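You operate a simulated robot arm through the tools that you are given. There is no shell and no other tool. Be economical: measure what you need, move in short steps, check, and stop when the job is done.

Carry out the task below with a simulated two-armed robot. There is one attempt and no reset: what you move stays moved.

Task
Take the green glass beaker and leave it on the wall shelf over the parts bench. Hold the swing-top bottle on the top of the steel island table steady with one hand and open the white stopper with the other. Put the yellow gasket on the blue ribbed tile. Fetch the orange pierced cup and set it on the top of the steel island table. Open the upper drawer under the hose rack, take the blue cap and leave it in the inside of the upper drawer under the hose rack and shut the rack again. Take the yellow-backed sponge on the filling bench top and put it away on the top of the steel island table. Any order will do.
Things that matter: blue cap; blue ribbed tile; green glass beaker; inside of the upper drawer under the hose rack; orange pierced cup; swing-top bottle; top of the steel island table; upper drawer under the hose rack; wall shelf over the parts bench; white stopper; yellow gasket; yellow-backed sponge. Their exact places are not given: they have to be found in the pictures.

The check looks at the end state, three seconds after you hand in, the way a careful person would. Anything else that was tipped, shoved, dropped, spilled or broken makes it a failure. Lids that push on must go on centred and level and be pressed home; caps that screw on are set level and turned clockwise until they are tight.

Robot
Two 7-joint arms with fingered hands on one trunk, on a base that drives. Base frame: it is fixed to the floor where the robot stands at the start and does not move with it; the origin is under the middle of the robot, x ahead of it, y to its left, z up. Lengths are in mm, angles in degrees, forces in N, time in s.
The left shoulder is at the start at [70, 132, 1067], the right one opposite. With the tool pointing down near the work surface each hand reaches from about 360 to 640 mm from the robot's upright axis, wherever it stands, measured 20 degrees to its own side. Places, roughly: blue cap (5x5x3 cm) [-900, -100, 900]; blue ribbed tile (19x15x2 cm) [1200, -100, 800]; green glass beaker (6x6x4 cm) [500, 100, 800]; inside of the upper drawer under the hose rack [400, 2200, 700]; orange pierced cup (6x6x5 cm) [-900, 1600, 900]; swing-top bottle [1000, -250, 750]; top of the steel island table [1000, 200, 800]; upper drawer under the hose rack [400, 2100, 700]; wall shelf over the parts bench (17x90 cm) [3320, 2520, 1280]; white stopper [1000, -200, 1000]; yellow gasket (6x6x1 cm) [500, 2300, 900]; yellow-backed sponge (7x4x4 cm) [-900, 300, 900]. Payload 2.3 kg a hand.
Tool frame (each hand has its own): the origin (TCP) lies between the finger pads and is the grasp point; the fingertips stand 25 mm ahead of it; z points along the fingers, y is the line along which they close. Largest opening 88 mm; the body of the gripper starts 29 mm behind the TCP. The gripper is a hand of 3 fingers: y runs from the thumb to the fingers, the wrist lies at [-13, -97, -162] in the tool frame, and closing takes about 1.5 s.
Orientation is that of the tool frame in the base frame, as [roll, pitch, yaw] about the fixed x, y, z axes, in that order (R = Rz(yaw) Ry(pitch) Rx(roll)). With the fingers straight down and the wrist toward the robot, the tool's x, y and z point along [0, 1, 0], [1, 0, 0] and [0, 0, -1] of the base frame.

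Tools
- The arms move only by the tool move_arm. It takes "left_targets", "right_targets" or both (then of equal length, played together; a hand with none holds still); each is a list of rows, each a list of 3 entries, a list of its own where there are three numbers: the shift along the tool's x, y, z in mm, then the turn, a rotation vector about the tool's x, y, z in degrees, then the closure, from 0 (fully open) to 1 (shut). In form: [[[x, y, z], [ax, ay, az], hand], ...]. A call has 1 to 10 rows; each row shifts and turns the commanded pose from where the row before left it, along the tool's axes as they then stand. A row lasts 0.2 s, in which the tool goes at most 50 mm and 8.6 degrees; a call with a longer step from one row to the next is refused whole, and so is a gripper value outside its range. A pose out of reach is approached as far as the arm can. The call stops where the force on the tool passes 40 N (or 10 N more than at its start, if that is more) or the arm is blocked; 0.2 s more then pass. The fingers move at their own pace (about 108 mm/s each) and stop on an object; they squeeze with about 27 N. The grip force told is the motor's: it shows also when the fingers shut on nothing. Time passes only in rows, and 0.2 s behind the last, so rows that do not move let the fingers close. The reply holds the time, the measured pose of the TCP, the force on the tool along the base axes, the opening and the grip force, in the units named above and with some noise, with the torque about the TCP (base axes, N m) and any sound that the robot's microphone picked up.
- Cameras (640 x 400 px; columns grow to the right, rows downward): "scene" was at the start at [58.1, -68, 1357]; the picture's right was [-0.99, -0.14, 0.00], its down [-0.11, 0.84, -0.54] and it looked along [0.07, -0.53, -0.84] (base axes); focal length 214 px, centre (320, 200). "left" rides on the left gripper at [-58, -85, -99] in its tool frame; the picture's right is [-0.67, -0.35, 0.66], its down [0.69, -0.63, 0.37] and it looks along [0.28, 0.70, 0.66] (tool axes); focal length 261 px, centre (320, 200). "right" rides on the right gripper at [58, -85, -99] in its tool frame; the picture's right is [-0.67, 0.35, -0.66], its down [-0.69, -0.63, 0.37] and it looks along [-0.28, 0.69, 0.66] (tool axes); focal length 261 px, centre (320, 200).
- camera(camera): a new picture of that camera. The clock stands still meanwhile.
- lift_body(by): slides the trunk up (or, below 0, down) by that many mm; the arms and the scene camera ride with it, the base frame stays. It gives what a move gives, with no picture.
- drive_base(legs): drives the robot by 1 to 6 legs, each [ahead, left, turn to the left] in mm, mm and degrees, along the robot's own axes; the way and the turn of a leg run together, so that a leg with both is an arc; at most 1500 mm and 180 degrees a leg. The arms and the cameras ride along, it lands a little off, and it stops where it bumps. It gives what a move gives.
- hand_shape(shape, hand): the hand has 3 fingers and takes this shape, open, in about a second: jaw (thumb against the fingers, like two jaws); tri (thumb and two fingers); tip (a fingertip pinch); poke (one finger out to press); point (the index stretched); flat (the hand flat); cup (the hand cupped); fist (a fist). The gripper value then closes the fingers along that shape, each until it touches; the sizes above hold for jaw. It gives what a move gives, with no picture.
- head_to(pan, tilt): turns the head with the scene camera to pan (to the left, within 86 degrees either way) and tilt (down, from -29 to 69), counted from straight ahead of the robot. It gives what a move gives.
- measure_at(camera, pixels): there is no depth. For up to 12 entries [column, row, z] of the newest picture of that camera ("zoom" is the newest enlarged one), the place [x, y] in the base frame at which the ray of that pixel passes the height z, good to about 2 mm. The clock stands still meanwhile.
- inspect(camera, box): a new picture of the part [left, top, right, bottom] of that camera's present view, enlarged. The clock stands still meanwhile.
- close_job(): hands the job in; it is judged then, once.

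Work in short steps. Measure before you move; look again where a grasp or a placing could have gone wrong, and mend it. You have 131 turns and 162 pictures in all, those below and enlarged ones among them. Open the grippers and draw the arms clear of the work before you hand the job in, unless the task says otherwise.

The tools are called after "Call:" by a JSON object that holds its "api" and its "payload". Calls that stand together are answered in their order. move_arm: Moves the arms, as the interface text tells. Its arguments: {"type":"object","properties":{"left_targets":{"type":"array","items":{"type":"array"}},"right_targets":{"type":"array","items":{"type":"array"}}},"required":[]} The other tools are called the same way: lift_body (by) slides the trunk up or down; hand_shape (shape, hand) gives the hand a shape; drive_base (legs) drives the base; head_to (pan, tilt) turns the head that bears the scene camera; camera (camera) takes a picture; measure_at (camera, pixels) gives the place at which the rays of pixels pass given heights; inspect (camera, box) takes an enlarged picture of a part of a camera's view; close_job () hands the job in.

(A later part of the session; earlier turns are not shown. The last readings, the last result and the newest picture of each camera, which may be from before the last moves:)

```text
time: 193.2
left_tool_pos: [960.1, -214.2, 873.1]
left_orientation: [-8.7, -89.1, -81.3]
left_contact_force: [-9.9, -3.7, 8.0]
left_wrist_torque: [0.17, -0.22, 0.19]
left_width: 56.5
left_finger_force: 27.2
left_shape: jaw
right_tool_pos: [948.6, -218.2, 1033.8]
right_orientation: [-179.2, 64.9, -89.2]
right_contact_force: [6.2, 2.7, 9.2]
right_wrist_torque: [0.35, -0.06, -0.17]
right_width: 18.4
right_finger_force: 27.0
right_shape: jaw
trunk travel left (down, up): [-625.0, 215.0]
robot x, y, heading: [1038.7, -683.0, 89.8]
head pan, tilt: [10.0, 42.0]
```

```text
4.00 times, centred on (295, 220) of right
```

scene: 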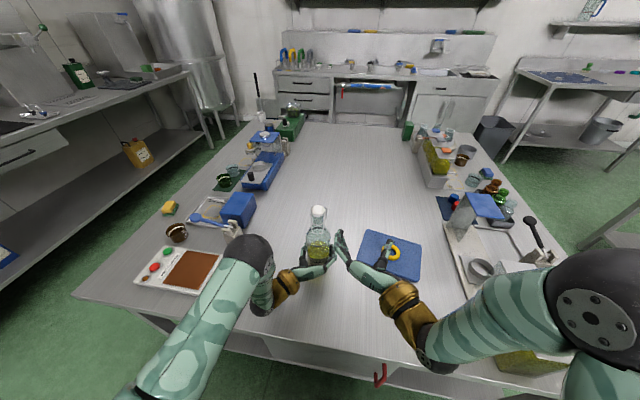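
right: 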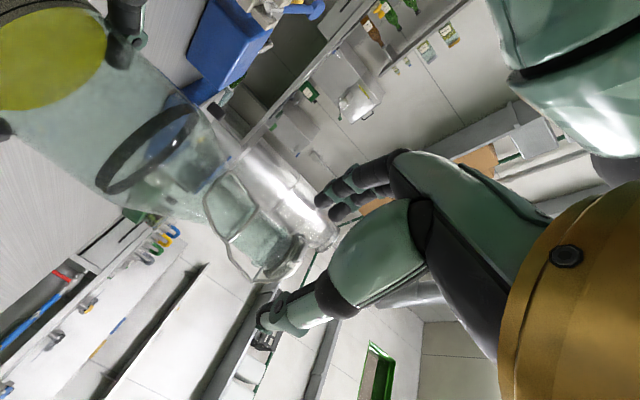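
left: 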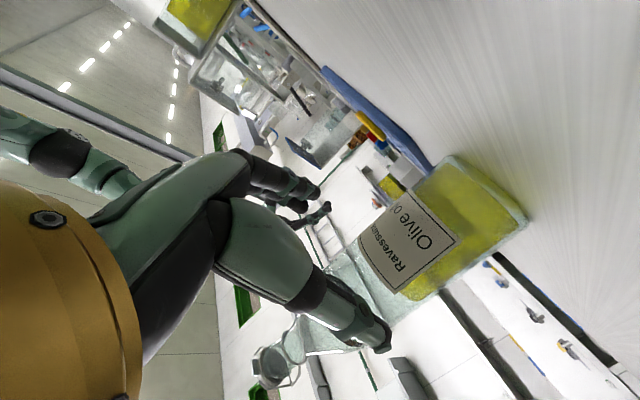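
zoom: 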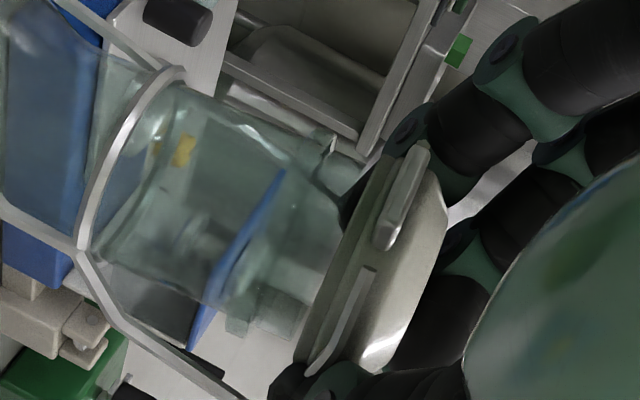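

No clear opening yet; force is only ~9 N. I continue the arc further, with a little more lift.

Call:
{"api": "move_arm", "payload": {"right_targets": [[[-3, -1, 0.5], [0, 4.25, 0], 1], [[-3, -1, 0.5], [0, 4.25, 0], 1], [[-3, -1, 0.5], [0, 4.25, 0], 1], [[-3, -1, 0.5], [0, 4.25, 0], 1], [[-3, 0, 0.5], [0, 4.25, 0], 1], [[-3, 0, 0.5], [0, 4.25, 0], 1], [[0, 0, 0], [0, 0, 0], 1]]}}

Call:
{"api": "inspect", "payload": {"camera": "right", "box": [180, 120, 420, 340]}}

```text
time: 194.8
left_tool_pos: [961.7, -212.2, 870.8]
left_orientation: [-13.3, -89.4, -76.7]
left_contact_force: [3.0, 0.5, 4.7]
left_wrist_torque: [0.12, -0.11, 0.02]
left_width: 57.3
left_finger_force: 27.1
left_shape: jaw
right_tool_pos: [955.3, -202.2, 1045.5]
right_orientation: [-179.7, 39.0, -89.7]
right_contact_force: [-1.1, 0.8, -0.4]
right_wrist_torque: [0.0, -0.02, 0.0]
right_width: 13.9
right_finger_force: 27.5
right_shape: jaw
trunk travel left (down, up): [-625.0, 215.0]
robot x, y, heading: [1042.5, -685.3, 89.9]
head pan, tilt: [10.0, 42.0]
```

```text
1.82 times, centred on (300, 230) of right
```

zoom: 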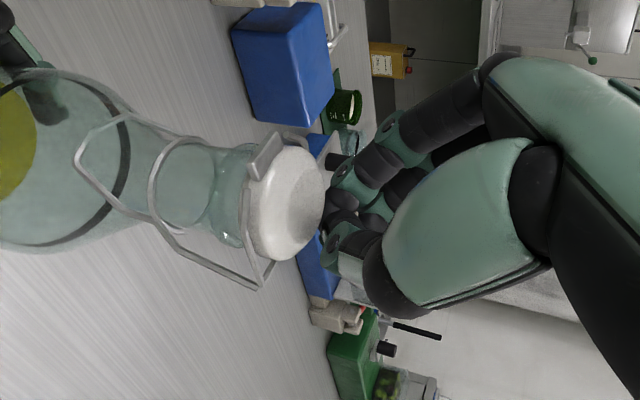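

It slipped off; the stopper is still shut. New approach: hand from the front with thumb below and fingers above, and lift the front tab with the thumb. I retreat and re-orient the hand.

Call:
{"api": "move_arm", "payload": {"right_targets": [[[0, 0, 0], [0, 0, 0], 0.2], [[0, 0, 0], [0, 0, 0], 0], [[0, 0, -40], [0, 0, 0], 0], [[0, 0, -40], [0, 0, 0], 0], [[0, 0, -20], [0, -8.5, 0], 0], [[0, 0, 0], [0, -8.5, 0], 0], [[0, 0, 0], [0, -8.5, 0], 0], [[0, 0, 0], [0, -8.5, 0], 0], [[0, 0, 0], [0, -8.5, 0], 0], [[0, 0, 0], [0, -8.5, 0], 0]]}}

Call:
{"api": "move_arm", "payload": {"right_targets": [[[0, 0, 0], [0, 0, 8.5], 0], [[0, 0, 0], [0, 0, 8.5], 0], [[0, 0, 0], [0, 0, 8.5], 0], [[0, 0, 0], [0, 0, 8.5], 0], [[0, 0, 0], [0, 0, 8.5], 0], [[0, 0, 0], [0, 0, 8.5], 0], [[0, 0, 0], [0, 0, 8.5], 0], [[0, 0, 0], [0, 0, 8.5], 0], [[0, 0, 0], [0, 0, 8.5], 0], [[0, 0, 0], [0, 0, 8.5], 0]]}}

Call:
{"api": "camera", "payload": {"camera": "scene"}}

Call:
{"api": "camera", "payload": {"camera": "right"}}

```text
time: 197.0
left_tool_pos: [960.6, -211.4, 870.5]
left_orientation: [-8.4, -89.4, -81.6]
left_contact_force: [-0.8, 2.4, 0.1]
left_wrist_torque: [0.0, -0.03, 0.03]
left_width: 57.8
left_finger_force: 26.9
left_shape: jaw
right_tool_pos: [952.3, -265.8, 1121.0]
right_orientation: [-55.6, 89.6, 34.4]
right_contact_force: [-0.3, 0.5, 0.1]
right_wrist_torque: [-0.02, -0.01, 0.04]
right_width: 87.8
right_finger_force: 0.0
right_shape: jaw
trunk travel left (down, up): [-625.0, 215.0]
robot x, y, heading: [1040.3, -687.3, 89.9]
head pan, tilt: [10.0, 42.0]
```

```text
time: 199.0
left_tool_pos: [957.1, -211.7, 869.8]
left_orientation: [-24.1, -89.3, -65.4]
left_contact_force: [-0.2, 1.3, -0.9]
left_wrist_torque: [-0.02, -0.02, 0.03]
left_width: 58.0
left_finger_force: 26.8
left_shape: jaw
right_tool_pos: [965.0, -257.7, 1125.7]
right_orientation: [90.0, 12.0, 178.2]
right_contact_force: [-0.1, 0.4, 0.2]
right_wrist_torque: [0.02, 0.0, -0.02]
right_width: 87.6
right_finger_force: 0.0
right_shape: jaw
trunk travel left (down, up): [-625.0, 215.0]
robot x, y, heading: [1042.1, -686.9, 89.8]
head pan, tilt: [10.0, 42.0]
stopped in row 10 (right hand): the force on the tool passed its limit at 97 N (the readings are from after the stop); the commanded pose is now the measured one
```

```text
42 pictures are left
```

scene: 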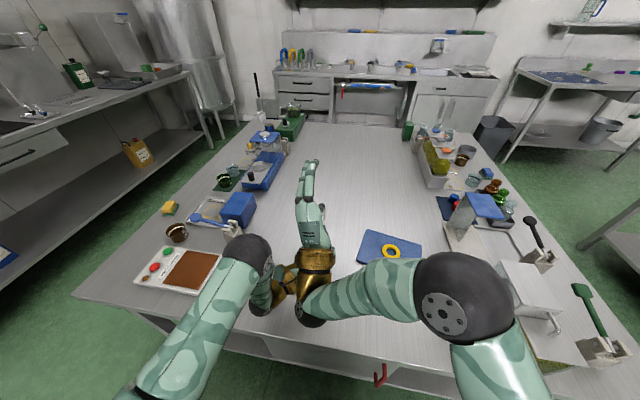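

```text
41 pictures are left
```

right: 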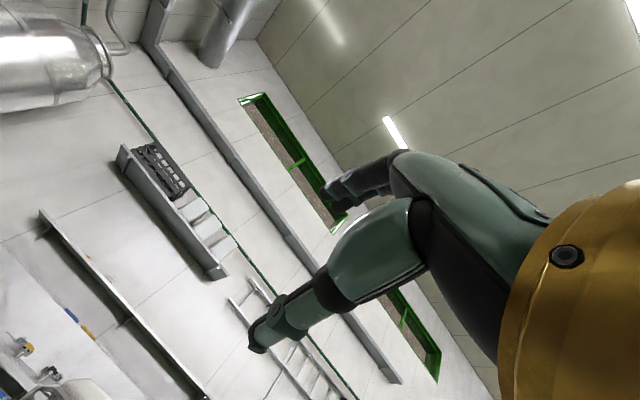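

The wrist touched the left arm, so that orientation won't do. I return to the wrist-right orientation and use the poke shape, index tip under the tab, tilted up 20°.

Call:
{"api": "move_arm", "payload": {"right_targets": [[[0, 0, -10], [0, 0, -7.8], 0], [[0, 0, -8], [0, 0, -7.8], 0], [[0, 0, 0], [0, 0, -7.8], 0], [[0, 0, 0], [0, 0, -7.8], 0], [[0, 0, 0], [0, 0, -7.8], 0], [[0, 0, 0], [0, 0, -7.8], 0], [[0, 0, 0], [0, 0, -7.8], 0], [[0, 0, 0], [0, 0, -7.8], 0], [[0, 0, 0], [0, 0, -7.8], 0], [[0, 0, 0], [0, 0, -7.8], 0]]}}

Call:
{"api": "hand_shape", "payload": {"hand": "right", "shape": "poke"}}

Call:
{"api": "move_arm", "payload": {"right_targets": [[[0, 0, 0], [0, -7, 0], 0], [[0, 0, 0], [0, -7, 0], 0], [[0, 0, 0], [0, -6, 0], 0], [[37.6, 0, -13.7], [0, 0, 0], 0], [[37.6, 0, -13.7], [0, 0, 0], 0], [[32, 0, -11.5], [0, 0, 0], 0], [[0, 0, 0], [0, 0, 0], 0]]}}

Call:
{"api": "inspect", "payload": {"camera": "scene", "box": [280, 190, 380, 290]}}

Call:
{"api": "camera", "payload": {"camera": "right"}}

```text
time: 201.2
left_tool_pos: [956.4, -210.8, 868.8]
left_orientation: [-30.3, -89.3, -59.1]
left_contact_force: [-1.0, 0.2, 0.6]
left_wrist_torque: [-0.03, -0.01, 0.01]
left_width: 57.7
left_finger_force: 27.5
left_shape: jaw
right_tool_pos: [962.7, -278.5, 1126.3]
right_orientation: [-62.4, 89.7, 26.1]
right_contact_force: [0.5, 0.2, 0.1]
right_wrist_torque: [0.02, 0.01, -0.01]
right_width: 87.9
right_finger_force: 0.0
right_shape: jaw
trunk travel left (down, up): [-625.0, 215.0]
robot x, y, heading: [1038.3, -690.6, 90.1]
head pan, tilt: [10.0, 42.0]
```

```text
time: 202.1
left_tool_pos: [956.8, -210.6, 868.8]
left_orientation: [-28.3, -89.3, -61.2]
left_contact_force: [-1.1, -0.4, 0.2]
left_wrist_torque: [-0.02, -0.04, 0.02]
left_width: 57.9
left_finger_force: 27.0
left_shape: jaw
right_tool_pos: [962.4, -278.6, 1125.3]
right_orientation: [-47.8, 89.8, 40.8]
right_contact_force: [-0.4, 0.0, 0.0]
right_wrist_torque: [-0.01, -0.01, 0.03]
right_width: 0.0
right_finger_force: 0.0
right_shape: poke
trunk travel left (down, up): [-625.0, 215.0]
robot x, y, heading: [1043.1, -684.5, 90.0]
head pan, tilt: [10.0, 42.0]
```

```text
time: 203.7
left_tool_pos: [956.6, -210.9, 869.4]
left_orientation: [-22.9, -89.3, -66.6]
left_contact_force: [0.6, 0.3, 0.6]
left_wrist_torque: [-0.01, 0.0, 0.01]
left_width: 57.6
left_finger_force: 27.0
left_shape: jaw
right_tool_pos: [963.0, -277.8, 1010.6]
right_orientation: [-1.1, 69.7, 87.5]
right_contact_force: [0.4, 0.3, 0.1]
right_wrist_torque: [-0.01, -0.01, -0.02]
right_width: 0.0
right_finger_force: 0.0
right_shape: poke
trunk travel left (down, up): [-625.0, 215.0]
robot x, y, heading: [1038.8, -685.8, 89.7]
head pan, tilt: [10.0, 42.0]
```

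```text
4.00 times, centred on (330, 240) of scene
```

zoom: 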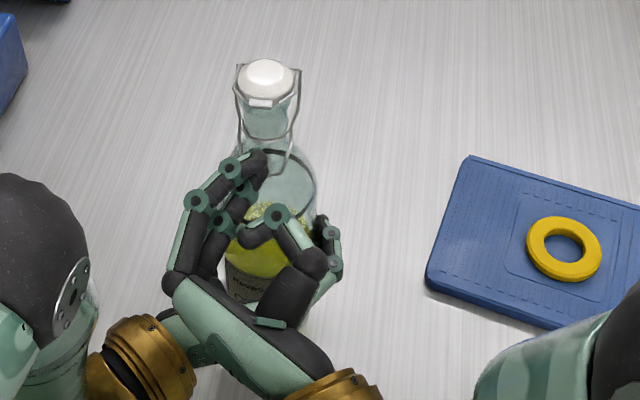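

```text
39 pictures are left
```

right: 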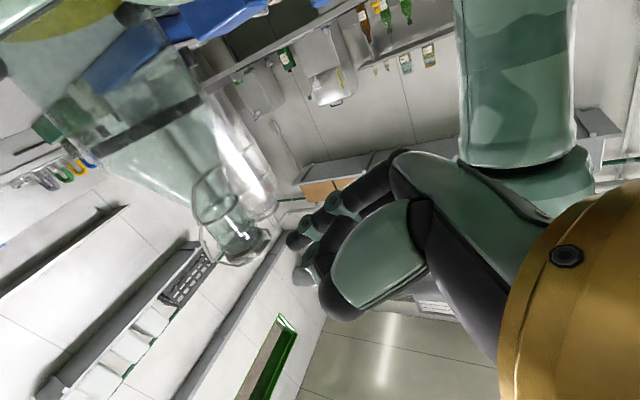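

I check which finger leads: measure zoom (264,155) and (243,205) at candidate heights.

Call:
{"api": "measure_at", "payload": {"camera": "zoom", "pixels": [[266, 155, 1010], [266, 155, 1025], [248, 192, 1010], [248, 192, 1000], [262, 104, 1018], [250, 235, 1010]]}}

Call:
{"api": "measure_at", "payload": {"camera": "right", "pixels": [[290, 243, 1010], [290, 243, 1018], [290, 243, 1025], [303, 275, 1010], [303, 275, 1000]]}}

```text
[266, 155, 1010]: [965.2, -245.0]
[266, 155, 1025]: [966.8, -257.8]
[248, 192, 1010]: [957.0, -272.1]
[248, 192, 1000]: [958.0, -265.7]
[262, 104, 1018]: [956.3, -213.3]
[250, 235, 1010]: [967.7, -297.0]
```

```text
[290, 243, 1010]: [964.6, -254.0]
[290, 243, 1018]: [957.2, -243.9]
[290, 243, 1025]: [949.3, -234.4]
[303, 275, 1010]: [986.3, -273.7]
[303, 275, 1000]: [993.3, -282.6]
```

Tip centre ≈(964,-250,1012), as calibrated. I drop 10 mm, shift 6 mm left, slide 33 mm forward under the tab, then begin lifting.

Call:
{"api": "move_arm", "payload": {"right_targets": [[[9.4, 6, -3.4], [0, 0, 0], 0], [[3.8, 0, 10.3], [0, 0, 0], 0], [[3.8, 0, 10.3], [0, 0, 0], 0], [[3.7, 0, 10.3], [0, 0, 0], 0], [[-4.7, 0, 1.7], [0, 0, 0], 0], [[-4.7, 0, 1.7], [0, 0, 0], 0], [[-4.7, 0, 1.7], [0, 0, 0], 0], [[0, 0, 0], [0, 0, 0], 0]]}}

Call:
{"api": "inspect", "payload": {"camera": "scene", "box": [290, 190, 360, 260]}}

Call:
{"api": "inspect", "payload": {"camera": "right", "box": [200, 140, 380, 320]}}

```text
time: 205.5
left_tool_pos: [956.1, -210.2, 870.2]
left_orientation: [-21.8, -89.3, -67.9]
left_contact_force: [-1.1, -0.3, 0.6]
left_wrist_torque: [0.01, -0.05, 0.02]
left_width: 58.1
left_finger_force: 27.0
left_shape: jaw
right_tool_pos: [958.9, -243.4, 1016.8]
right_orientation: [-0.3, 69.8, 88.3]
right_contact_force: [-0.1, 0.7, -1.1]
right_wrist_torque: [-0.04, 0.01, 0.03]
right_width: 0.2
right_finger_force: 0.0
right_shape: poke
trunk travel left (down, up): [-625.0, 215.0]
robot x, y, heading: [1040.3, -686.8, 89.8]
head pan, tilt: [10.0, 42.0]
```

```text
5.71 times, centred on (325, 225) of scene
```

zoom: 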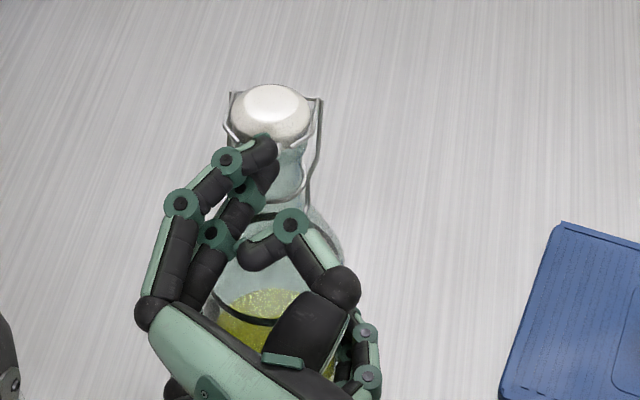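

```text
2.22 times, centred on (290, 230) of right
```

zoom: 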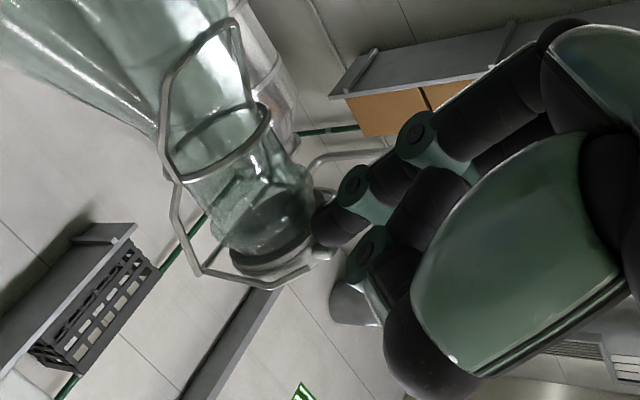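

The fingertips sit level with the tab (two fingers stacked). I back off, go 26 mm lower, move in again against the neck and lift.

Call:
{"api": "move_arm", "payload": {"right_targets": [[[-3.8, 1, -10.3], [0, 0, 0], 0], [[12.2, 0, -4.5], [0, 0, 0], 0], [[12.2, 0, -4.5], [0, 0, 0], 0], [[2.9, 0, 8], [0, 0, 0], 0], [[2.9, 0, 8], [0, 0, 0], 0], [[-2.8, 0, 1], [0, 0, 0], 0], [[-2.8, 0, 1], [0, 0, 0], 0], [[-2.8, 0, 1], [0, 0, 0], 0], [[-2.8, 0, 1], [0, 0, 0], 0]]}}

Call:
{"api": "inspect", "payload": {"camera": "scene", "box": [290, 190, 360, 260]}}

```text
time: 207.5
left_tool_pos: [957.6, -211.5, 868.3]
left_orientation: [-30.6, -89.4, -59.1]
left_contact_force: [0.1, 6.1, 2.9]
left_wrist_torque: [0.01, -0.06, 0.02]
left_width: 57.8
left_finger_force: 26.9
left_shape: jaw
right_tool_pos: [957.5, -239.2, 1003.1]
right_orientation: [-0.3, 69.8, 88.2]
right_contact_force: [-0.1, -3.8, -2.1]
right_wrist_torque: [-0.04, -0.03, 0.0]
right_width: 0.0
right_finger_force: 0.0
right_shape: poke
trunk travel left (down, up): [-625.0, 215.0]
robot x, y, heading: [1044.4, -683.5, 89.7]
head pan, tilt: [10.0, 42.0]
```

```text
5.71 times, centred on (325, 225) of scene
```

zoom: 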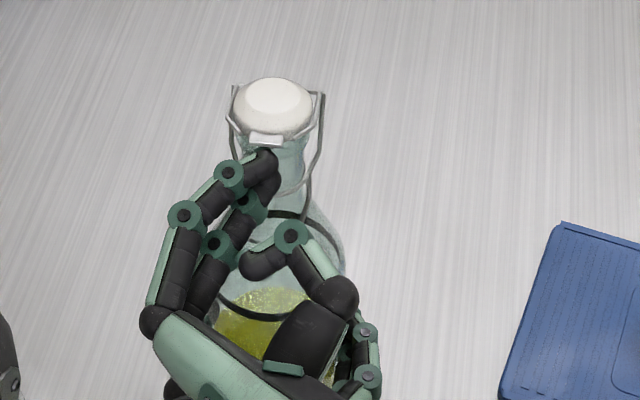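

The fingertip is now right under the tab, touching the neck. I lift along the arc.

Call:
{"api": "move_arm", "payload": {"right_targets": [[[-3.8, 0, 1.4], [0, 0, 0], 0], [[-3.8, 0, 1.4], [0, 0, 0], 0], [[-3.8, 0, 1.4], [0, 0, 0], 0], [[-3.6, 0, 2.3], [0, 0, 0], 0], [[-3.4, 0, 3], [0, 0, 0], 0], [[-3.2, 0, 3.6], [0, 0, 0], 0], [[-3, 0, 4.2], [0, 0, 0], 0], [[0, 0, 0], [0, 0, 0], 0]]}}

Call:
{"api": "inspect", "payload": {"camera": "scene", "box": [290, 190, 360, 260]}}

```text
time: 209.3
left_tool_pos: [956.8, -210.6, 869.2]
left_orientation: [-36.0, -89.4, -53.6]
left_contact_force: [0.0, -1.5, -1.4]
left_wrist_torque: [-0.03, 0.02, 0.01]
left_width: 57.5
left_finger_force: 26.9
left_shape: jaw
right_tool_pos: [958.4, -231.0, 1033.2]
right_orientation: [-0.5, 69.8, 88.0]
right_contact_force: [0.0, -0.6, 0.2]
right_wrist_torque: [0.01, -0.03, 0.0]
right_width: 0.1
right_finger_force: 0.0
right_shape: poke
trunk travel left (down, up): [-625.0, 215.0]
robot x, y, heading: [1043.4, -685.4, 89.8]
head pan, tilt: [10.0, 42.0]
```

```text
5.71 times, centred on (325, 225) of scene
```

zoom: 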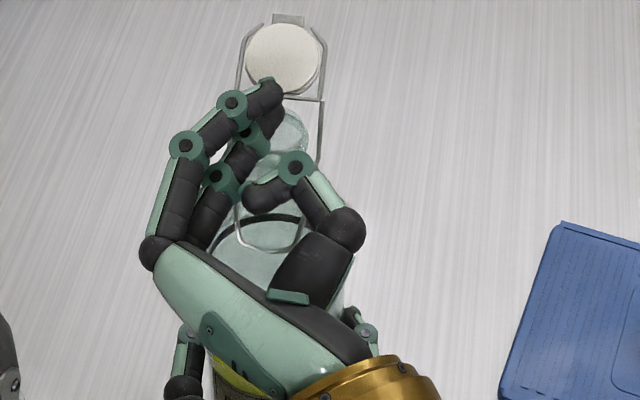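

The stopper swung open. I push it a little further back, then retreat and check.

Call:
{"api": "move_arm", "payload": {"right_targets": [[[-1, 0, 8.9], [0, 0, 0], 0], [[0.8, 0, 8.2], [0, 0, 0], 0], [[2.7, 0, 7.5], [0, 0, 0], 0], [[0, 0, 0], [0, 0, 0], 0], [[-3, 0, -20], [0, 0, 0], 0], [[-10, 0, -30], [0, 0, 0], 0], [[-20, 0, -30], [0, 0, 0], 0], [[-25, 0, -20], [0, 0, 0], 0]]}}

Call:
{"api": "inspect", "payload": {"camera": "scene", "box": [280, 180, 370, 270]}}

```text
time: 211.1
left_tool_pos: [957.2, -210.3, 869.8]
left_orientation: [-25.5, -89.4, -64.1]
left_contact_force: [-0.7, -1.3, -0.2]
left_wrist_torque: [-0.02, 0.0, -0.03]
left_width: 57.4
left_finger_force: 26.7
left_shape: jaw
right_tool_pos: [963.7, -313.8, 1036.2]
right_orientation: [0.9, 74.4, 87.8]
right_contact_force: [-0.2, 1.0, -0.2]
right_wrist_torque: [0.03, -0.02, 0.02]
right_width: 0.1
right_finger_force: 0.0
right_shape: poke
trunk travel left (down, up): [-625.0, 215.0]
robot x, y, heading: [1040.4, -684.0, 90.1]
head pan, tilt: [10.0, 42.0]
```

```text
4.44 times, centred on (325, 225) of scene
```

zoom: 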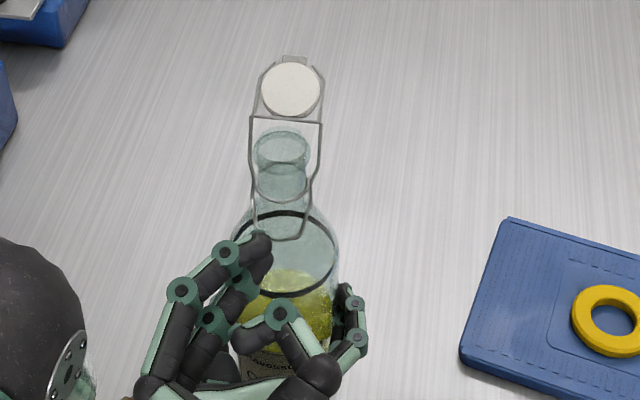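

Open and staying open. Now the right hand moves off right/up while the left hand releases the bottle and backs out.

Call:
{"api": "move_arm", "payload": {"left_targets": [[[0, 0, 0], [0, 0, 0], 0.4], [[0, 0, 0], [0, 0, 0], 0], [[0, 0, 0], [0, 0, 0], 0], [[0, 0, 0], [0, 0, 0], 0], [[0, 0, -20], [0, 0, 0], 0], [[0, 0, -20], [0, 0, 0], 0], [[0, 0, -20], [0, 0, 0], 0], [[0, 0, -15], [0, 0, 0], 0], [[0, -20, 0], [0, 0, 0], 0], [[30, -20, 0], [0, 0, 0], 0]], "right_targets": [[[-30, -25, 0], [0, 0, 0], 0], [[-30, -30, 0], [0, 0, 0], 0], [[-30, -30, 0], [0, 0, 0], 0], [[0, -40, 0], [0, 0, 0], 0], [[0, -40, 0], [0, 0, 0], 0], [[0, 0, 0], [0, 0, 8.5], 0], [[0, 0, 0], [0, 0, 8.5], 0], [[0, 0, 0], [0, 0, 8.5], 0], [[0, 0, 0], [0, 0, 8.5], 0], [[0, 0, 0], [0, 0, 8.5], 0]]}}

Call:
{"api": "move_arm", "payload": {"left_targets": [[[40, 0, 0], [0, 0, 0], 0], [[40, -10, 0], [0, 0, 0], 0], [[40, -10, 0], [0, 0, -8.5], 0], [[20, 0, 0], [0, 0, -8.5], 0], [[0, 0, 0], [0, 0, -8.5], 0], [[0, 0, 0], [0, 0, -8.5], 0], [[0, 0, 0], [0, 0, -8.5], 0], [[0, 0, 0], [0, 0, -8.5], 0], [[0, 0, 0], [0, 0, -8.5], 0], [[0, 0, 0], [0, 0, -8.5], 0]], "right_targets": [[[0, 0, 0], [0, 0, 8.5], 0], [[0, 0, 0], [0, 0, 8.5], 0], [[0, 0, 0], [0, 0, 8.5], 0], [[0, 0, 0], [0, 0, 8.5], 0], [[0, 0, 0], [0, 0, 8.5], 0], [[0, 0, 0], [8.5, 0, 0], 0], [[0, 0, 0], [8.5, 0, 0], 0], [[0, 0, 0], [8.5, 0, 0], 0], [[0, 0, 0], [8.5, 0, 0], 0], [[0, 0, 0], [8.5, 0, 0], 0]]}}

Call:
{"api": "hand_shape", "payload": {"hand": "right", "shape": "jaw"}}

Call:
{"api": "camera", "payload": {"camera": "scene"}}

```text
time: 213.3
left_tool_pos: [917.6, -287.0, 899.4]
left_orientation: [-32.6, -89.4, -57.0]
left_contact_force: [-0.3, -0.9, 0.3]
left_wrist_torque: [-0.01, -0.01, 0.01]
left_width: 87.8
left_finger_force: 0.0
left_shape: jaw
right_tool_pos: [1071.2, -293.3, 1160.3]
right_orientation: [61.3, 43.9, 157.7]
right_contact_force: [-0.1, 0.5, 0.6]
right_wrist_torque: [0.0, -0.02, 0.03]
right_width: 0.1
right_finger_force: 0.1
right_shape: poke
right hand out of reach, approached as far as the arm can: row 2, 3, 4, 5
trunk travel left (down, up): [-625.0, 215.0]
robot x, y, heading: [1043.0, -684.7, 89.8]
head pan, tilt: [10.0, 42.0]
```

```text
time: 215.5
left_tool_pos: [893.7, -289.0, 1038.4]
left_orientation: [89.4, -22.1, -179.4]
left_contact_force: [0.0, 0.4, 0.2]
left_wrist_torque: [-0.01, -0.02, 0.0]
left_width: 87.4
left_finger_force: 0.0
left_shape: jaw
right_tool_pos: [1071.4, -291.0, 1159.7]
right_orientation: [112.4, 5.0, 176.8]
right_contact_force: [0.4, 0.2, 0.8]
right_wrist_torque: [-0.03, 0.02, -0.02]
right_width: 0.0
right_finger_force: 0.1
right_shape: poke
trunk travel left (down, up): [-625.0, 215.0]
robot x, y, heading: [1039.6, -685.6, 89.9]
head pan, tilt: [10.0, 42.0]
```

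```text
time: 216.4
left_tool_pos: [896.2, -288.1, 1039.6]
left_orientation: [89.3, -22.3, -179.4]
left_contact_force: [0.1, -0.6, 0.0]
left_wrist_torque: [0.04, -0.02, 0.0]
left_width: 87.8
left_finger_force: 0.2
left_shape: jaw
right_tool_pos: [1071.8, -292.2, 1159.3]
right_orientation: [112.1, 4.8, 176.9]
right_contact_force: [0.5, 0.7, 0.0]
right_wrist_torque: [-0.02, 0.03, 0.01]
right_width: 88.1
right_finger_force: 0.0
right_shape: jaw
trunk travel left (down, up): [-625.0, 215.0]
robot x, y, heading: [1042.0, -684.2, 90.1]
head pan, tilt: [10.0, 42.0]
```

```text
33 pictures are left
```

scene: 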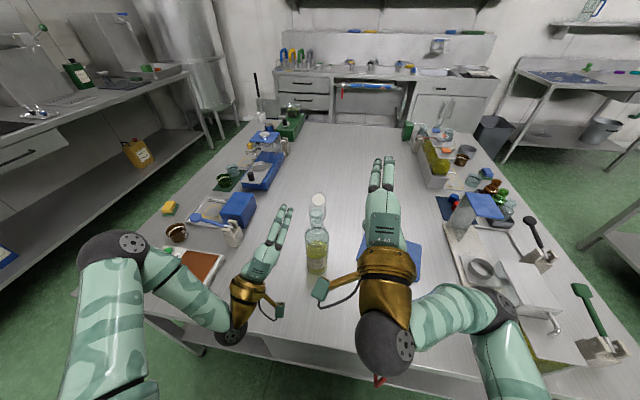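

Bottle open and free. I bring both hands back to tool-down.

Call:
{"api": "move_arm", "payload": {"left_targets": [[[0, 0, 0], [0, 0, -7.5], 0], [[0, 0, 0], [0, 0, -7.5], 0], [[0, 0, 0], [0, 0, -7.3], 0], [[0, 0, 0], [8.5, 0, 0], 0], [[0, 0, 0], [8.5, 0, 0], 0], [[0, 0, 0], [8.5, 0, 0], 0], [[0, 0, 0], [8.5, 0, 0], 0], [[0, 0, 0], [8.5, 0, 0], 0], [[0, 0, 0], [8.5, 0, 0], 0], [[0, 0, 0], [8.5, 0, 0], 0]], "right_targets": [[[0, 0, 0], [8.5, 0, 0], 0], [[0, 0, 0], [8.5, 0, 0], 0], [[0, 0, 0], [8.5, 0, 0], 0], [[0, 0, 0], [8.5, 0, 0], 0], [[0, 0, 0], [8.5, 0, 0], 0], [[0, 0, 0], [8.5, 0, 0], 0], [[0, 0, 0], [8.5, 0, 0], 0], [[0, 0, 0], [8.4, 0, 0], 0], [[0, 0, 0], [0, 0, 0], 0], [[0, 0, 0], [0, 0, 0], 0]]}}

Call:
{"api": "move_arm", "payload": {"left_targets": [[[0, 0, 0], [8.5, 0, 0], 0], [[0, 0, -20], [8.5, 0, 0], 0], [[0, 0, -20], [8.5, 0, 0], 0], [[0, 0, -20], [4.5, 0, 0], 0], [[0, 0, -20], [0, 0, 0], 0]], "right_targets": [[[-20, 0, 0], [0, 0, 0], 0], [[-20, 0, 0], [0, 0, 0], 0], [[-20, 0, 0], [0, 0, 0], 0], [[-20, 0, 0], [0, 0, 0], 0], [[0, 0, 0], [0, 0, 0], 0]]}}

Call:
{"api": "drive_base", "payload": {"legs": [[-150, 0, 0], [0, 0, 90], [1200, 0, 0]]}}

```text
time: 218.6
left_tool_pos: [903.9, -252.3, 1024.5]
left_orientation: [148.8, -0.1, -179.5]
left_contact_force: [0.4, -0.1, -0.3]
left_wrist_torque: [0.02, 0.0, -0.01]
left_width: 87.6
left_finger_force: 0.1
left_shape: jaw
left hand out of reach, approached as far as the arm can: row 5, 6, 7
right_tool_pos: [1023.0, -219.7, 1057.2]
right_orientation: [-179.9, 4.7, 176.7]
right_contact_force: [0.3, -0.2, 0.3]
right_wrist_torque: [0.01, 0.01, -0.02]
right_width: 88.1
right_finger_force: 0.0
right_shape: jaw
right hand out of reach, approached as far as the arm can: row 3, 4, 5, 6, 7
trunk travel left (down, up): [-625.0, 215.0]
robot x, y, heading: [1038.9, -687.2, 89.9]
head pan, tilt: [10.0, 42.0]
```

```text
time: 219.8
left_tool_pos: [903.3, -267.2, 1102.1]
left_orientation: [179.0, 0.1, -179.7]
left_contact_force: [0.3, 0.8, -0.1]
left_wrist_torque: [-0.02, -0.01, 0.0]
left_width: 87.6
left_finger_force: 0.1
left_shape: jaw
right_tool_pos: [1101.9, -225.1, 1064.1]
right_orientation: [-179.9, 4.8, 176.7]
right_contact_force: [0.0, -0.4, 0.4]
right_wrist_torque: [0.01, -0.03, 0.03]
right_width: 88.4
right_finger_force: 0.1
right_shape: jaw
trunk travel left (down, up): [-625.0, 215.0]
robot x, y, heading: [1040.0, -686.3, 89.9]
head pan, tilt: [10.0, 42.0]
```

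```text
time: 230.7
left_tool_pos: [-568.2, -984.3, 1101.5]
left_orientation: [178.9, 0.0, -89.1]
left_contact_force: [0.0, 0.0, 0.4]
left_wrist_torque: [-0.03, -0.01, -0.03]
left_width: 87.8
left_finger_force: 0.1
left_shape: jaw
right_tool_pos: [-611.3, -786.2, 1063.6]
right_orientation: [-179.9, 4.8, -92.7]
right_contact_force: [-0.5, -0.1, -0.1]
right_wrist_torque: [0.01, 0.0, 0.02]
right_width: 87.9
right_finger_force: 0.1
right_shape: jaw
trunk travel left (down, up): [-625.0, 215.0]
robot x, y, heading: [-152.0, -848.5, -179.9]
head pan, tilt: [10.0, 42.0]
```

Now I strafe north along the aisle to face the sink tray.

Call:
{"api": "drive_base", "payload": {"legs": [[0, -1120, 0], [0, -1115, -0.1], [200, 0, 0]]}}

Call:
{"api": "head_to", "payload": {"pan": -10, "tilt": 45}}

Call:
{"api": "camera", "payload": {"camera": "scene"}}

Call:
{"api": "camera", "payload": {"camera": "right"}}

```text
time: 243.0
left_tool_pos: [-785.2, 1266.0, 1100.5]
left_orientation: [178.8, -0.1, -89.7]
left_contact_force: [0.3, 0.4, 0.5]
left_wrist_torque: [0.01, -0.01, 0.02]
left_width: 87.6
left_finger_force: 0.0
left_shape: jaw
right_tool_pos: [-826.6, 1464.8, 1064.3]
right_orientation: [180.0, 4.9, -93.3]
right_contact_force: [-0.9, -0.9, 0.7]
right_wrist_torque: [-0.01, -0.03, 0.02]
right_width: 88.2
right_finger_force: 0.0
right_shape: jaw
trunk travel left (down, up): [-625.0, 215.0]
robot x, y, heading: [-368.0, 1403.5, 180.0]
head pan, tilt: [10.0, 42.0]
```

```text
time: 243.8
left_tool_pos: [-786.4, 1266.6, 1100.7]
left_orientation: [178.9, -0.1, -89.6]
left_contact_force: [0.8, 0.0, -0.3]
left_wrist_torque: [0.03, 0.0, 0.03]
left_width: 87.8
left_finger_force: 0.1
left_shape: jaw
right_tool_pos: [-828.8, 1464.9, 1063.8]
right_orientation: [-179.9, 4.8, -93.3]
right_contact_force: [-0.4, -0.2, 0.3]
right_wrist_torque: [0.01, 0.01, 0.02]
right_width: 88.4
right_finger_force: 0.1
right_shape: jaw
trunk travel left (down, up): [-625.0, 215.0]
robot x, y, heading: [-370.8, 1401.4, 179.9]
head pan, tilt: [-10.0, 45.0]
```

```text
32 pictures are left
```

scene: 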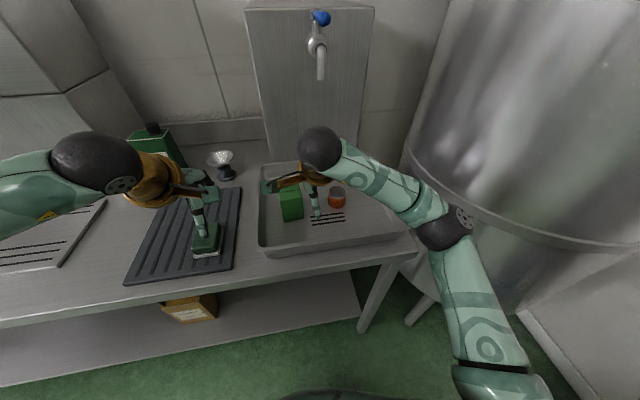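

```text
31 pictures are left
```

right: 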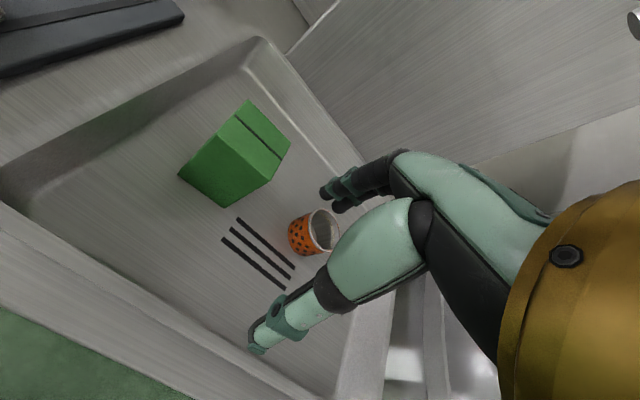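

Triangulate the cup: rim (scene 337,190; right 322,230), base (scene 336,206; right 299,238).

Call:
{"api": "measure_at", "payload": {"camera": "scene", "pixels": [[337, 190, 910], [337, 190, 925], [337, 190, 940], [336, 206, 880], [336, 206, 890], [328, 196, 915], [345, 197, 915]]}}

Call:
{"api": "measure_at", "payload": {"camera": "right", "pixels": [[322, 230, 910], [322, 230, 925], [322, 230, 940], [299, 240, 880], [299, 240, 890]]}}

```text
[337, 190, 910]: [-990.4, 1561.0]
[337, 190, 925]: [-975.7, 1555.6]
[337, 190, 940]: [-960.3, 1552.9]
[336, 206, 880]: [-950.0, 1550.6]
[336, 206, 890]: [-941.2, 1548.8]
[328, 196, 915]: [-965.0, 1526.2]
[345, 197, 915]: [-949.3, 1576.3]
```

```text
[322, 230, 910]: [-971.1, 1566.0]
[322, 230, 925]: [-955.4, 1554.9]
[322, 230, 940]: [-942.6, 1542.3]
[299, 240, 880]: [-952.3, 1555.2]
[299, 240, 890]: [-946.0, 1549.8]
```

Cup axis ≈(-962,1554), rim ≈928. I drive 40 mm nearer and bring the right hand over it.

Call:
{"api": "drive_base", "payload": {"legs": [[40, 0, 0]]}}

Call:
{"api": "move_arm", "payload": {"right_targets": [[[0, 0, 0], [0, 4.8, 0], 0], [[-20.9, 24.8, 10], [0, 0, 0], 0], [[-20.9, 24.8, 10], [0, 0, 0], 0], [[-20.9, 24.8, 20], [0, 0, 0], 0], [[-20.9, 24.8, 20], [0, 0, 0], 0], [[0, 0, 0], [0, 0, 0], 0]]}}

Call:
{"api": "camera", "payload": {"camera": "right"}}

```text
time: 244.7
left_tool_pos: [-821.5, 1266.1, 1103.1]
left_orientation: [178.7, 0.0, -89.7]
left_contact_force: [0.7, -0.1, -0.1]
left_wrist_torque: [-0.04, 0.03, 0.01]
left_width: 87.7
left_finger_force: 0.1
left_shape: jaw
right_tool_pos: [-863.2, 1465.5, 1065.2]
right_orientation: [179.8, 4.9, -93.4]
right_contact_force: [0.4, -0.3, -0.3]
right_wrist_torque: [-0.02, 0.02, 0.02]
right_width: 88.1
right_finger_force: 0.1
right_shape: jaw
trunk travel left (down, up): [-625.0, 215.0]
robot x, y, heading: [-403.4, 1403.4, 179.9]
head pan, tilt: [-10.0, 45.0]
```

```text
time: 246.1
left_tool_pos: [-825.9, 1266.9, 1101.6]
left_orientation: [178.9, 0.0, -89.8]
left_contact_force: [-0.2, -1.1, 0.1]
left_wrist_torque: [0.02, -0.01, 0.0]
left_width: 87.9
left_finger_force: 0.0
left_shape: jaw
right_tool_pos: [-960.4, 1554.1, 1005.4]
right_orientation: [-179.9, -0.1, -93.3]
right_contact_force: [0.0, 0.3, 0.1]
right_wrist_torque: [0.01, 0.0, -0.01]
right_width: 88.2
right_finger_force: 0.1
right_shape: jaw
trunk travel left (down, up): [-625.0, 215.0]
robot x, y, heading: [-407.8, 1400.8, 180.0]
head pan, tilt: [-10.0, 45.0]
```

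```text
30 pictures are left
```

right: 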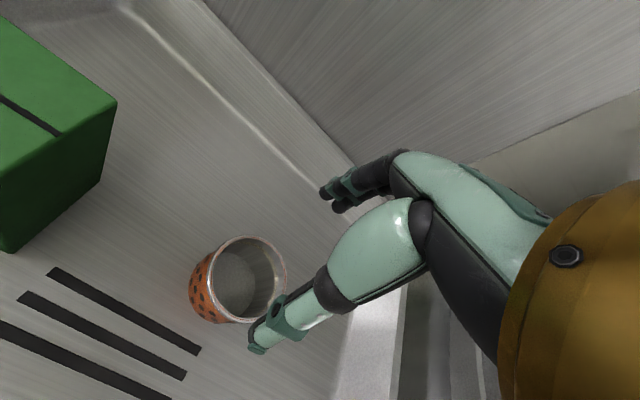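

Measure the cup's rim centre (248,278) and base from here.

Call:
{"api": "measure_at", "payload": {"camera": "right", "pixels": [[249, 279, 928], [249, 279, 920], [220, 262, 928], [285, 297, 928], [205, 300, 886]]}}

```text
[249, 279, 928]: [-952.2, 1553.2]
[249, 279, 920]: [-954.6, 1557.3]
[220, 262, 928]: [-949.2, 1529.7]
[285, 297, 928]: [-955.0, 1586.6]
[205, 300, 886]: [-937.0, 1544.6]
```

Centre ≈(-954,1555). Shift 6 mm, descend to z≈918 and grip.

Call:
{"api": "move_arm", "payload": {"right_targets": [[[0, -6, 25], [0, 0, 0], 0], [[0, 0, 25], [0, 0, 0], 0], [[0, 0, 22], [0, 0, 0], 0], [[0, 0, 15], [0, 0, 0], 0], [[0, 0, 0], [0, 0, 0], 0.2], [[0, 0, 0], [0, 0, 0], 1], [[0, 0, 0], [0, 0, 0], 1], [[0, 0, 0], [0, 0, 0], 1], [[0, 0, 0], [0, 0, 0], 1]]}}

Call:
{"api": "camera", "payload": {"camera": "right"}}

```text
time: 248.1
left_tool_pos: [-821.9, 1266.9, 1102.0]
left_orientation: [178.8, 0.1, -89.7]
left_contact_force: [0.5, -0.7, -0.3]
left_wrist_torque: [0.01, -0.02, 0.04]
left_width: 87.7
left_finger_force: 0.0
left_shape: jaw
right_tool_pos: [-952.4, 1551.6, 918.4]
right_orientation: [-180.0, -0.1, -93.2]
right_contact_force: [-1.5, 0.7, 9.0]
right_wrist_torque: [-0.01, 0.02, -0.05]
right_width: 47.3
right_finger_force: 27.3
right_shape: jaw
trunk travel left (down, up): [-625.0, 215.0]
robot x, y, heading: [-402.8, 1406.3, 179.7]
head pan, tilt: [-10.0, 45.0]
```

```text
29 pictures are left
```

right: 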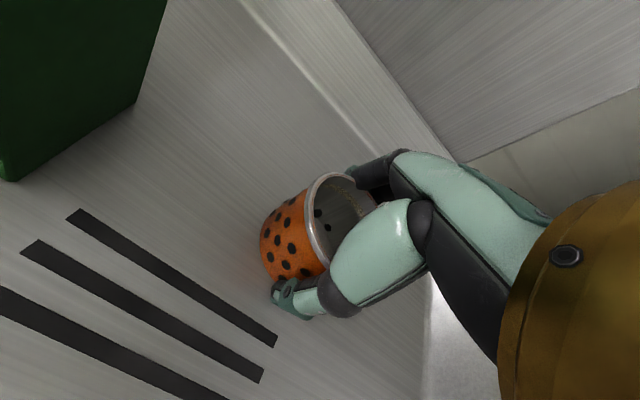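

Cup gripped. I lift it and drive back to the island's front.

Call:
{"api": "move_arm", "payload": {"right_targets": [[[0, 0, -20], [0, 0, 0], 1], [[0, 0, -40], [0, 0, 0], 1], [[0, 0, -40], [0, 0, 0], 1], [[0, -20, -30], [0, 0, 0], 1], [[0, -30, -20], [0, 0, 0], 1], [[0, -30, 0], [0, 0, 0], 1]]}}

Call:
{"api": "drive_base", "payload": {"legs": [[-250, 0, 0], [0, 0, 90], [1440, 0, 0], [0, 0, 90], [80, 0, 0]]}}

Call:
{"api": "head_to", "payload": {"pan": 0, "tilt": 52}}

Call:
{"api": "camera", "payload": {"camera": "scene"}}

Call:
{"api": "camera", "payload": {"camera": "left"}}

```text
time: 249.5
left_tool_pos: [-824.7, 1267.8, 1101.6]
left_orientation: [178.8, 0.0, -89.7]
left_contact_force: [-0.1, 0.4, 0.7]
left_wrist_torque: [0.07, -0.02, 0.01]
left_width: 87.9
left_finger_force: 0.0
left_shape: jaw
right_tool_pos: [-874.6, 1550.5, 1067.6]
right_orientation: [-179.9, 0.0, -93.5]
right_contact_force: [0.0, 0.1, -0.4]
right_wrist_torque: [-0.02, 0.04, -0.01]
right_width: 46.6
right_finger_force: 27.1
right_shape: jaw
trunk travel left (down, up): [-625.0, 215.0]
robot x, y, heading: [-402.4, 1403.4, 179.5]
head pan, tilt: [-10.0, 45.0]
```

```text
time: 266.5
left_tool_pos: [308.0, 108.5, 1101.2]
left_orientation: [178.8, 0.0, 91.6]
left_contact_force: [-0.3, -0.1, 0.4]
left_wrist_torque: [0.0, 0.01, 0.03]
left_width: 87.8
left_finger_force: 0.1
left_shape: jaw
right_tool_pos: [366.4, -173.8, 1067.6]
right_orientation: [180.0, 0.0, 87.9]
right_contact_force: [0.0, -0.2, -0.4]
right_wrist_torque: [-0.01, -0.02, 0.02]
right_width: 46.4
right_finger_force: 26.5
right_shape: jaw
trunk travel left (down, up): [-625.0, 215.0]
robot x, y, heading: [-103.8, -37.1, 1.3]
head pan, tilt: [-10.0, 45.0]
```

```text
time: 267.2
left_tool_pos: [311.1, 107.9, 1101.7]
left_orientation: [179.0, 0.0, 91.6]
left_contact_force: [0.0, -0.1, 0.3]
left_wrist_torque: [0.03, -0.04, 0.01]
left_width: 87.5
left_finger_force: 0.1
left_shape: jaw
right_tool_pos: [368.9, -172.3, 1066.6]
right_orientation: [-179.7, 0.0, 88.0]
right_contact_force: [-0.6, 0.5, -1.4]
right_wrist_torque: [-0.01, 0.0, -0.01]
right_width: 46.3
right_finger_force: 27.3
right_shape: jaw
trunk travel left (down, up): [-625.0, 215.0]
robot x, y, heading: [-105.6, -38.8, 1.1]
head pan, tilt: [0.0, 52.0]
```

```text
28 pictures are left
```

scene: 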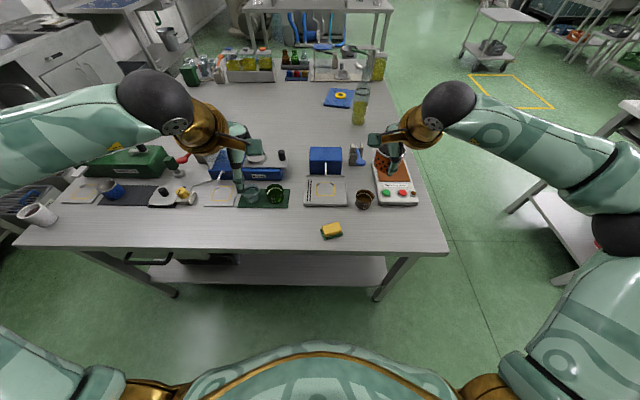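

```text
27 pictures are left
```

left: 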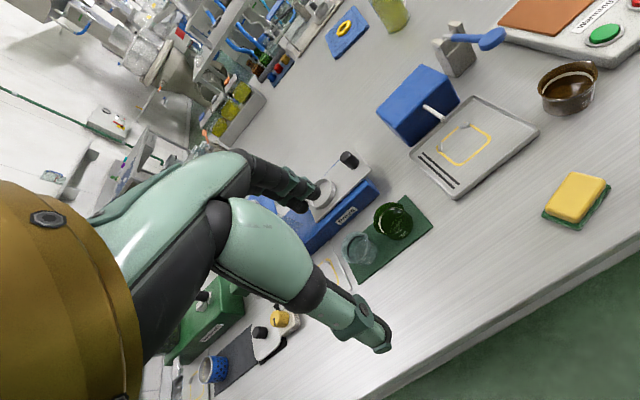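

Beaker at scene (275,195) / left (393,222). I measure it and the free spot for the cup.

Call:
{"api": "measure_at", "payload": {"camera": "scene", "pixels": [[275, 203, 782], [275, 192, 820], [390, 232, 778], [418, 205, 790], [365, 208, 780], [447, 253, 778], [342, 236, 780], [275, 248, 778]]}}

Call:
{"api": "measure_at", "payload": {"camera": "left", "pixels": [[395, 216, 820], [395, 216, 830], [390, 235, 782], [360, 250, 800]]}}

Call:
{"api": "inspect", "payload": {"camera": "left", "box": [320, 170, 460, 290]}}

```text
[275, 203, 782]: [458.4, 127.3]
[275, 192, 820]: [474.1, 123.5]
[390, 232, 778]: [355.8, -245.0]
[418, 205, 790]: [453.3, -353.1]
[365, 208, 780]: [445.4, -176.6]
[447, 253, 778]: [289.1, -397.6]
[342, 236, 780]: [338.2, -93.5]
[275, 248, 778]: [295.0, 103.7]
```

```text
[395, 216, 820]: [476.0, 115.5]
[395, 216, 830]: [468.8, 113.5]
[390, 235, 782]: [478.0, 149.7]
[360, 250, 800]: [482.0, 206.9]
```

```text
3.33 times, centred on (390, 230) of left
```

zoom: 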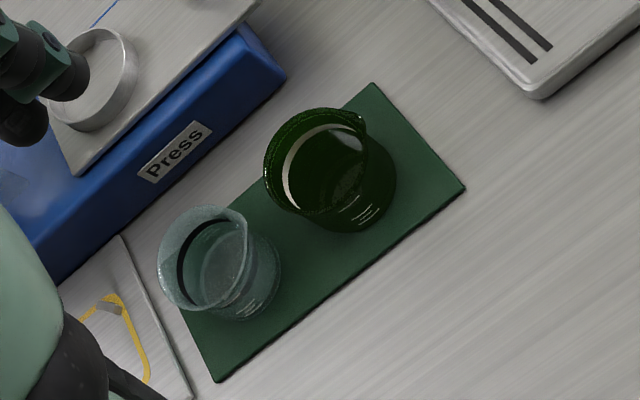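

Place the cup at about (345,-230), clear of the brown cup and plate. Lower toward the table.

Call:
{"api": "measure_at", "payload": {"camera": "left", "pixels": [[388.5, 218, 822], [397.5, 228.5, 784], [388.5, 218, 835]]}}

Call:
{"api": "move_arm", "payload": {"right_targets": [[[-29, -12, 0], [0, 0, 0], 1], [[-29, -12, 0], [0, 0, 0], 1], [[0, 0, 45], [0, 0, 0], 1], [[0, 0, 45], [0, 0, 0], 1], [[0, 0, 45], [0, 0, 0], 1], [[0, 0, 45], [0, 0, 0], 1], [[0, 0, 45], [0, 0, 0], 1], [[0, 0, 12], [0, 0, 0], 1], [[0, 0, 0], [0, 0, 0], 1]]}}

Call:
{"api": "camera", "payload": {"camera": "right"}}

```text
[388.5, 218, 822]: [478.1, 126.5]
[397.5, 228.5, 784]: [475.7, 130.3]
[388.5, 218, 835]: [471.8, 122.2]
```

```text
time: 269.2
left_tool_pos: [310.3, 108.1, 1103.3]
left_orientation: [178.9, 0.0, 91.6]
left_contact_force: [-0.7, -0.2, -0.6]
left_wrist_torque: [0.0, 0.02, 0.01]
left_width: 87.8
left_finger_force: 0.1
left_shape: jaw
right_tool_pos: [340.3, -228.8, 829.1]
right_orientation: [-180.0, 0.0, 88.0]
right_contact_force: [1.2, -0.4, -0.3]
right_wrist_torque: [-0.03, 0.0, -0.02]
right_width: 45.9
right_finger_force: 26.8
right_shape: jaw
trunk travel left (down, up): [-625.0, 215.0]
robot x, y, heading: [-104.9, -36.6, 1.0]
head pan, tilt: [0.0, 52.0]
```

```text
25 pictures are left
```

right: 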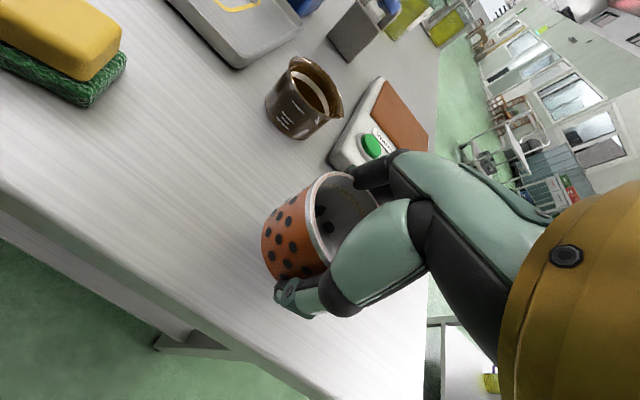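

Clear all around. I lower to contact in small steps.

Call:
{"api": "move_arm", "payload": {"right_targets": [[[0, 0, 8], [0, 0, 0], 1], [[0, 0, 6], [0, 0, 0], 1], [[0, 0, 3], [0, 0, 0], 1], [[0, 0, 2], [0, 0, 0], 1], [[0, 0, 2], [0, 0, 0], 1], [[0, 0, 2], [0, 0, 0], 1], [[0, 0, 2], [0, 0, 0], 1]]}}

```text
time: 270.8
left_tool_pos: [310.6, 109.3, 1101.0]
left_orientation: [178.8, 0.0, 91.6]
left_contact_force: [0.7, 0.1, 0.1]
left_wrist_torque: [-0.01, -0.01, 0.01]
left_width: 87.7
left_finger_force: 0.1
left_shape: jaw
right_tool_pos: [339.8, -230.5, 805.5]
right_orientation: [-179.9, 0.1, 87.9]
right_contact_force: [1.0, 0.7, 0.6]
right_wrist_torque: [0.04, -0.09, 0.02]
right_width: 46.0
right_finger_force: 26.9
right_shape: jaw
trunk travel left (down, up): [-625.0, 215.0]
robot x, y, heading: [-106.0, -36.4, 1.1]
head pan, tilt: [0.0, 52.0]
```

Just touching. I lower 2 mm, release and rise with the right; the left goes above the beaker meanwhile.

Call:
{"api": "move_arm", "payload": {"left_targets": [[[0, 0, 0], [0, 0, 0], 0], [[0, 0, 0], [0, 0, 0], 0], [[0, 0, 0], [0, 0, 0], 0], [[0, 0, 0], [0, 0, 0], 0], [[3, 28, 20], [0, 0, 0], 0], [[3, 28, 28], [0, 0, 0], 0], [[3, 28, 28], [0, 0, 0], 0], [[3, 28, 28], [0, 0, 0], 0], [[3, 28, 28], [0, 0, 0], 0], [[3, 26, 28], [0, 0, 0], 0]], "right_targets": [[[0, 0, 2], [0, 0, 0], 1], [[0, 0, 0], [0, 0, 0], 0.3], [[0, 0, 0], [0, 0, 0], 0.1], [[0, 0, 0], [0, 0, 0], 0], [[0, 0, 0], [0, 0, 0], 0], [[0, 0, -25], [0, 0, 0], 0], [[0, 0, -40], [0, 0, 0], 0], [[0, 0, -45], [0, 0, 0], 0], [[0, 0, -45], [0, 0, 0], 0], [[0, 0, -45], [0, 0, 0], 0]]}}

Call:
{"api": "camera", "payload": {"camera": "left"}}

Call:
{"api": "camera", "payload": {"camera": "scene"}}

```text
time: 273.0
left_tool_pos: [479.6, 131.9, 946.8]
left_orientation: [178.9, 0.0, 91.6]
left_contact_force: [0.5, 0.6, -0.5]
left_wrist_torque: [0.01, 0.02, -0.05]
left_width: 87.9
left_finger_force: 0.1
left_shape: jaw
right_tool_pos: [340.1, -229.5, 1001.9]
right_orientation: [-179.9, 0.0, 87.9]
right_contact_force: [-0.9, 0.5, 1.4]
right_wrist_torque: [0.0, -0.01, 0.0]
right_width: 87.8
right_finger_force: 0.1
right_shape: jaw
trunk travel left (down, up): [-625.0, 215.0]
robot x, y, heading: [-106.2, -40.2, 0.9]
head pan, tilt: [0.0, 52.0]
```

```text
24 pictures are left
```

left: 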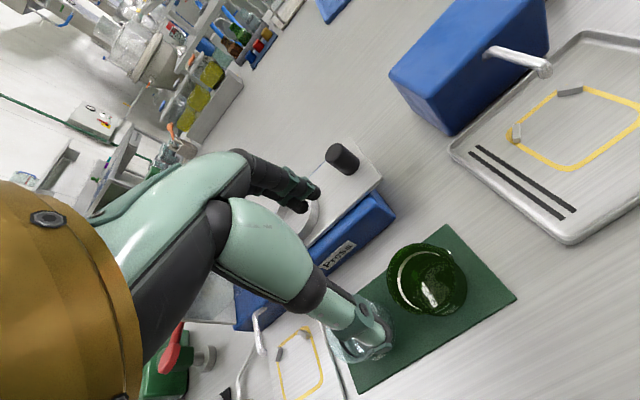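

```text
23 pictures are left
```

scene: 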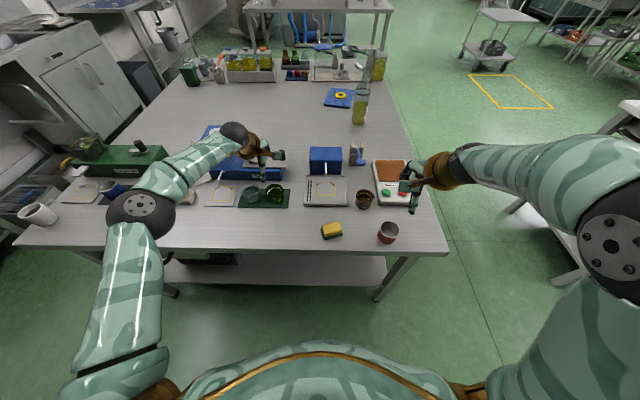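

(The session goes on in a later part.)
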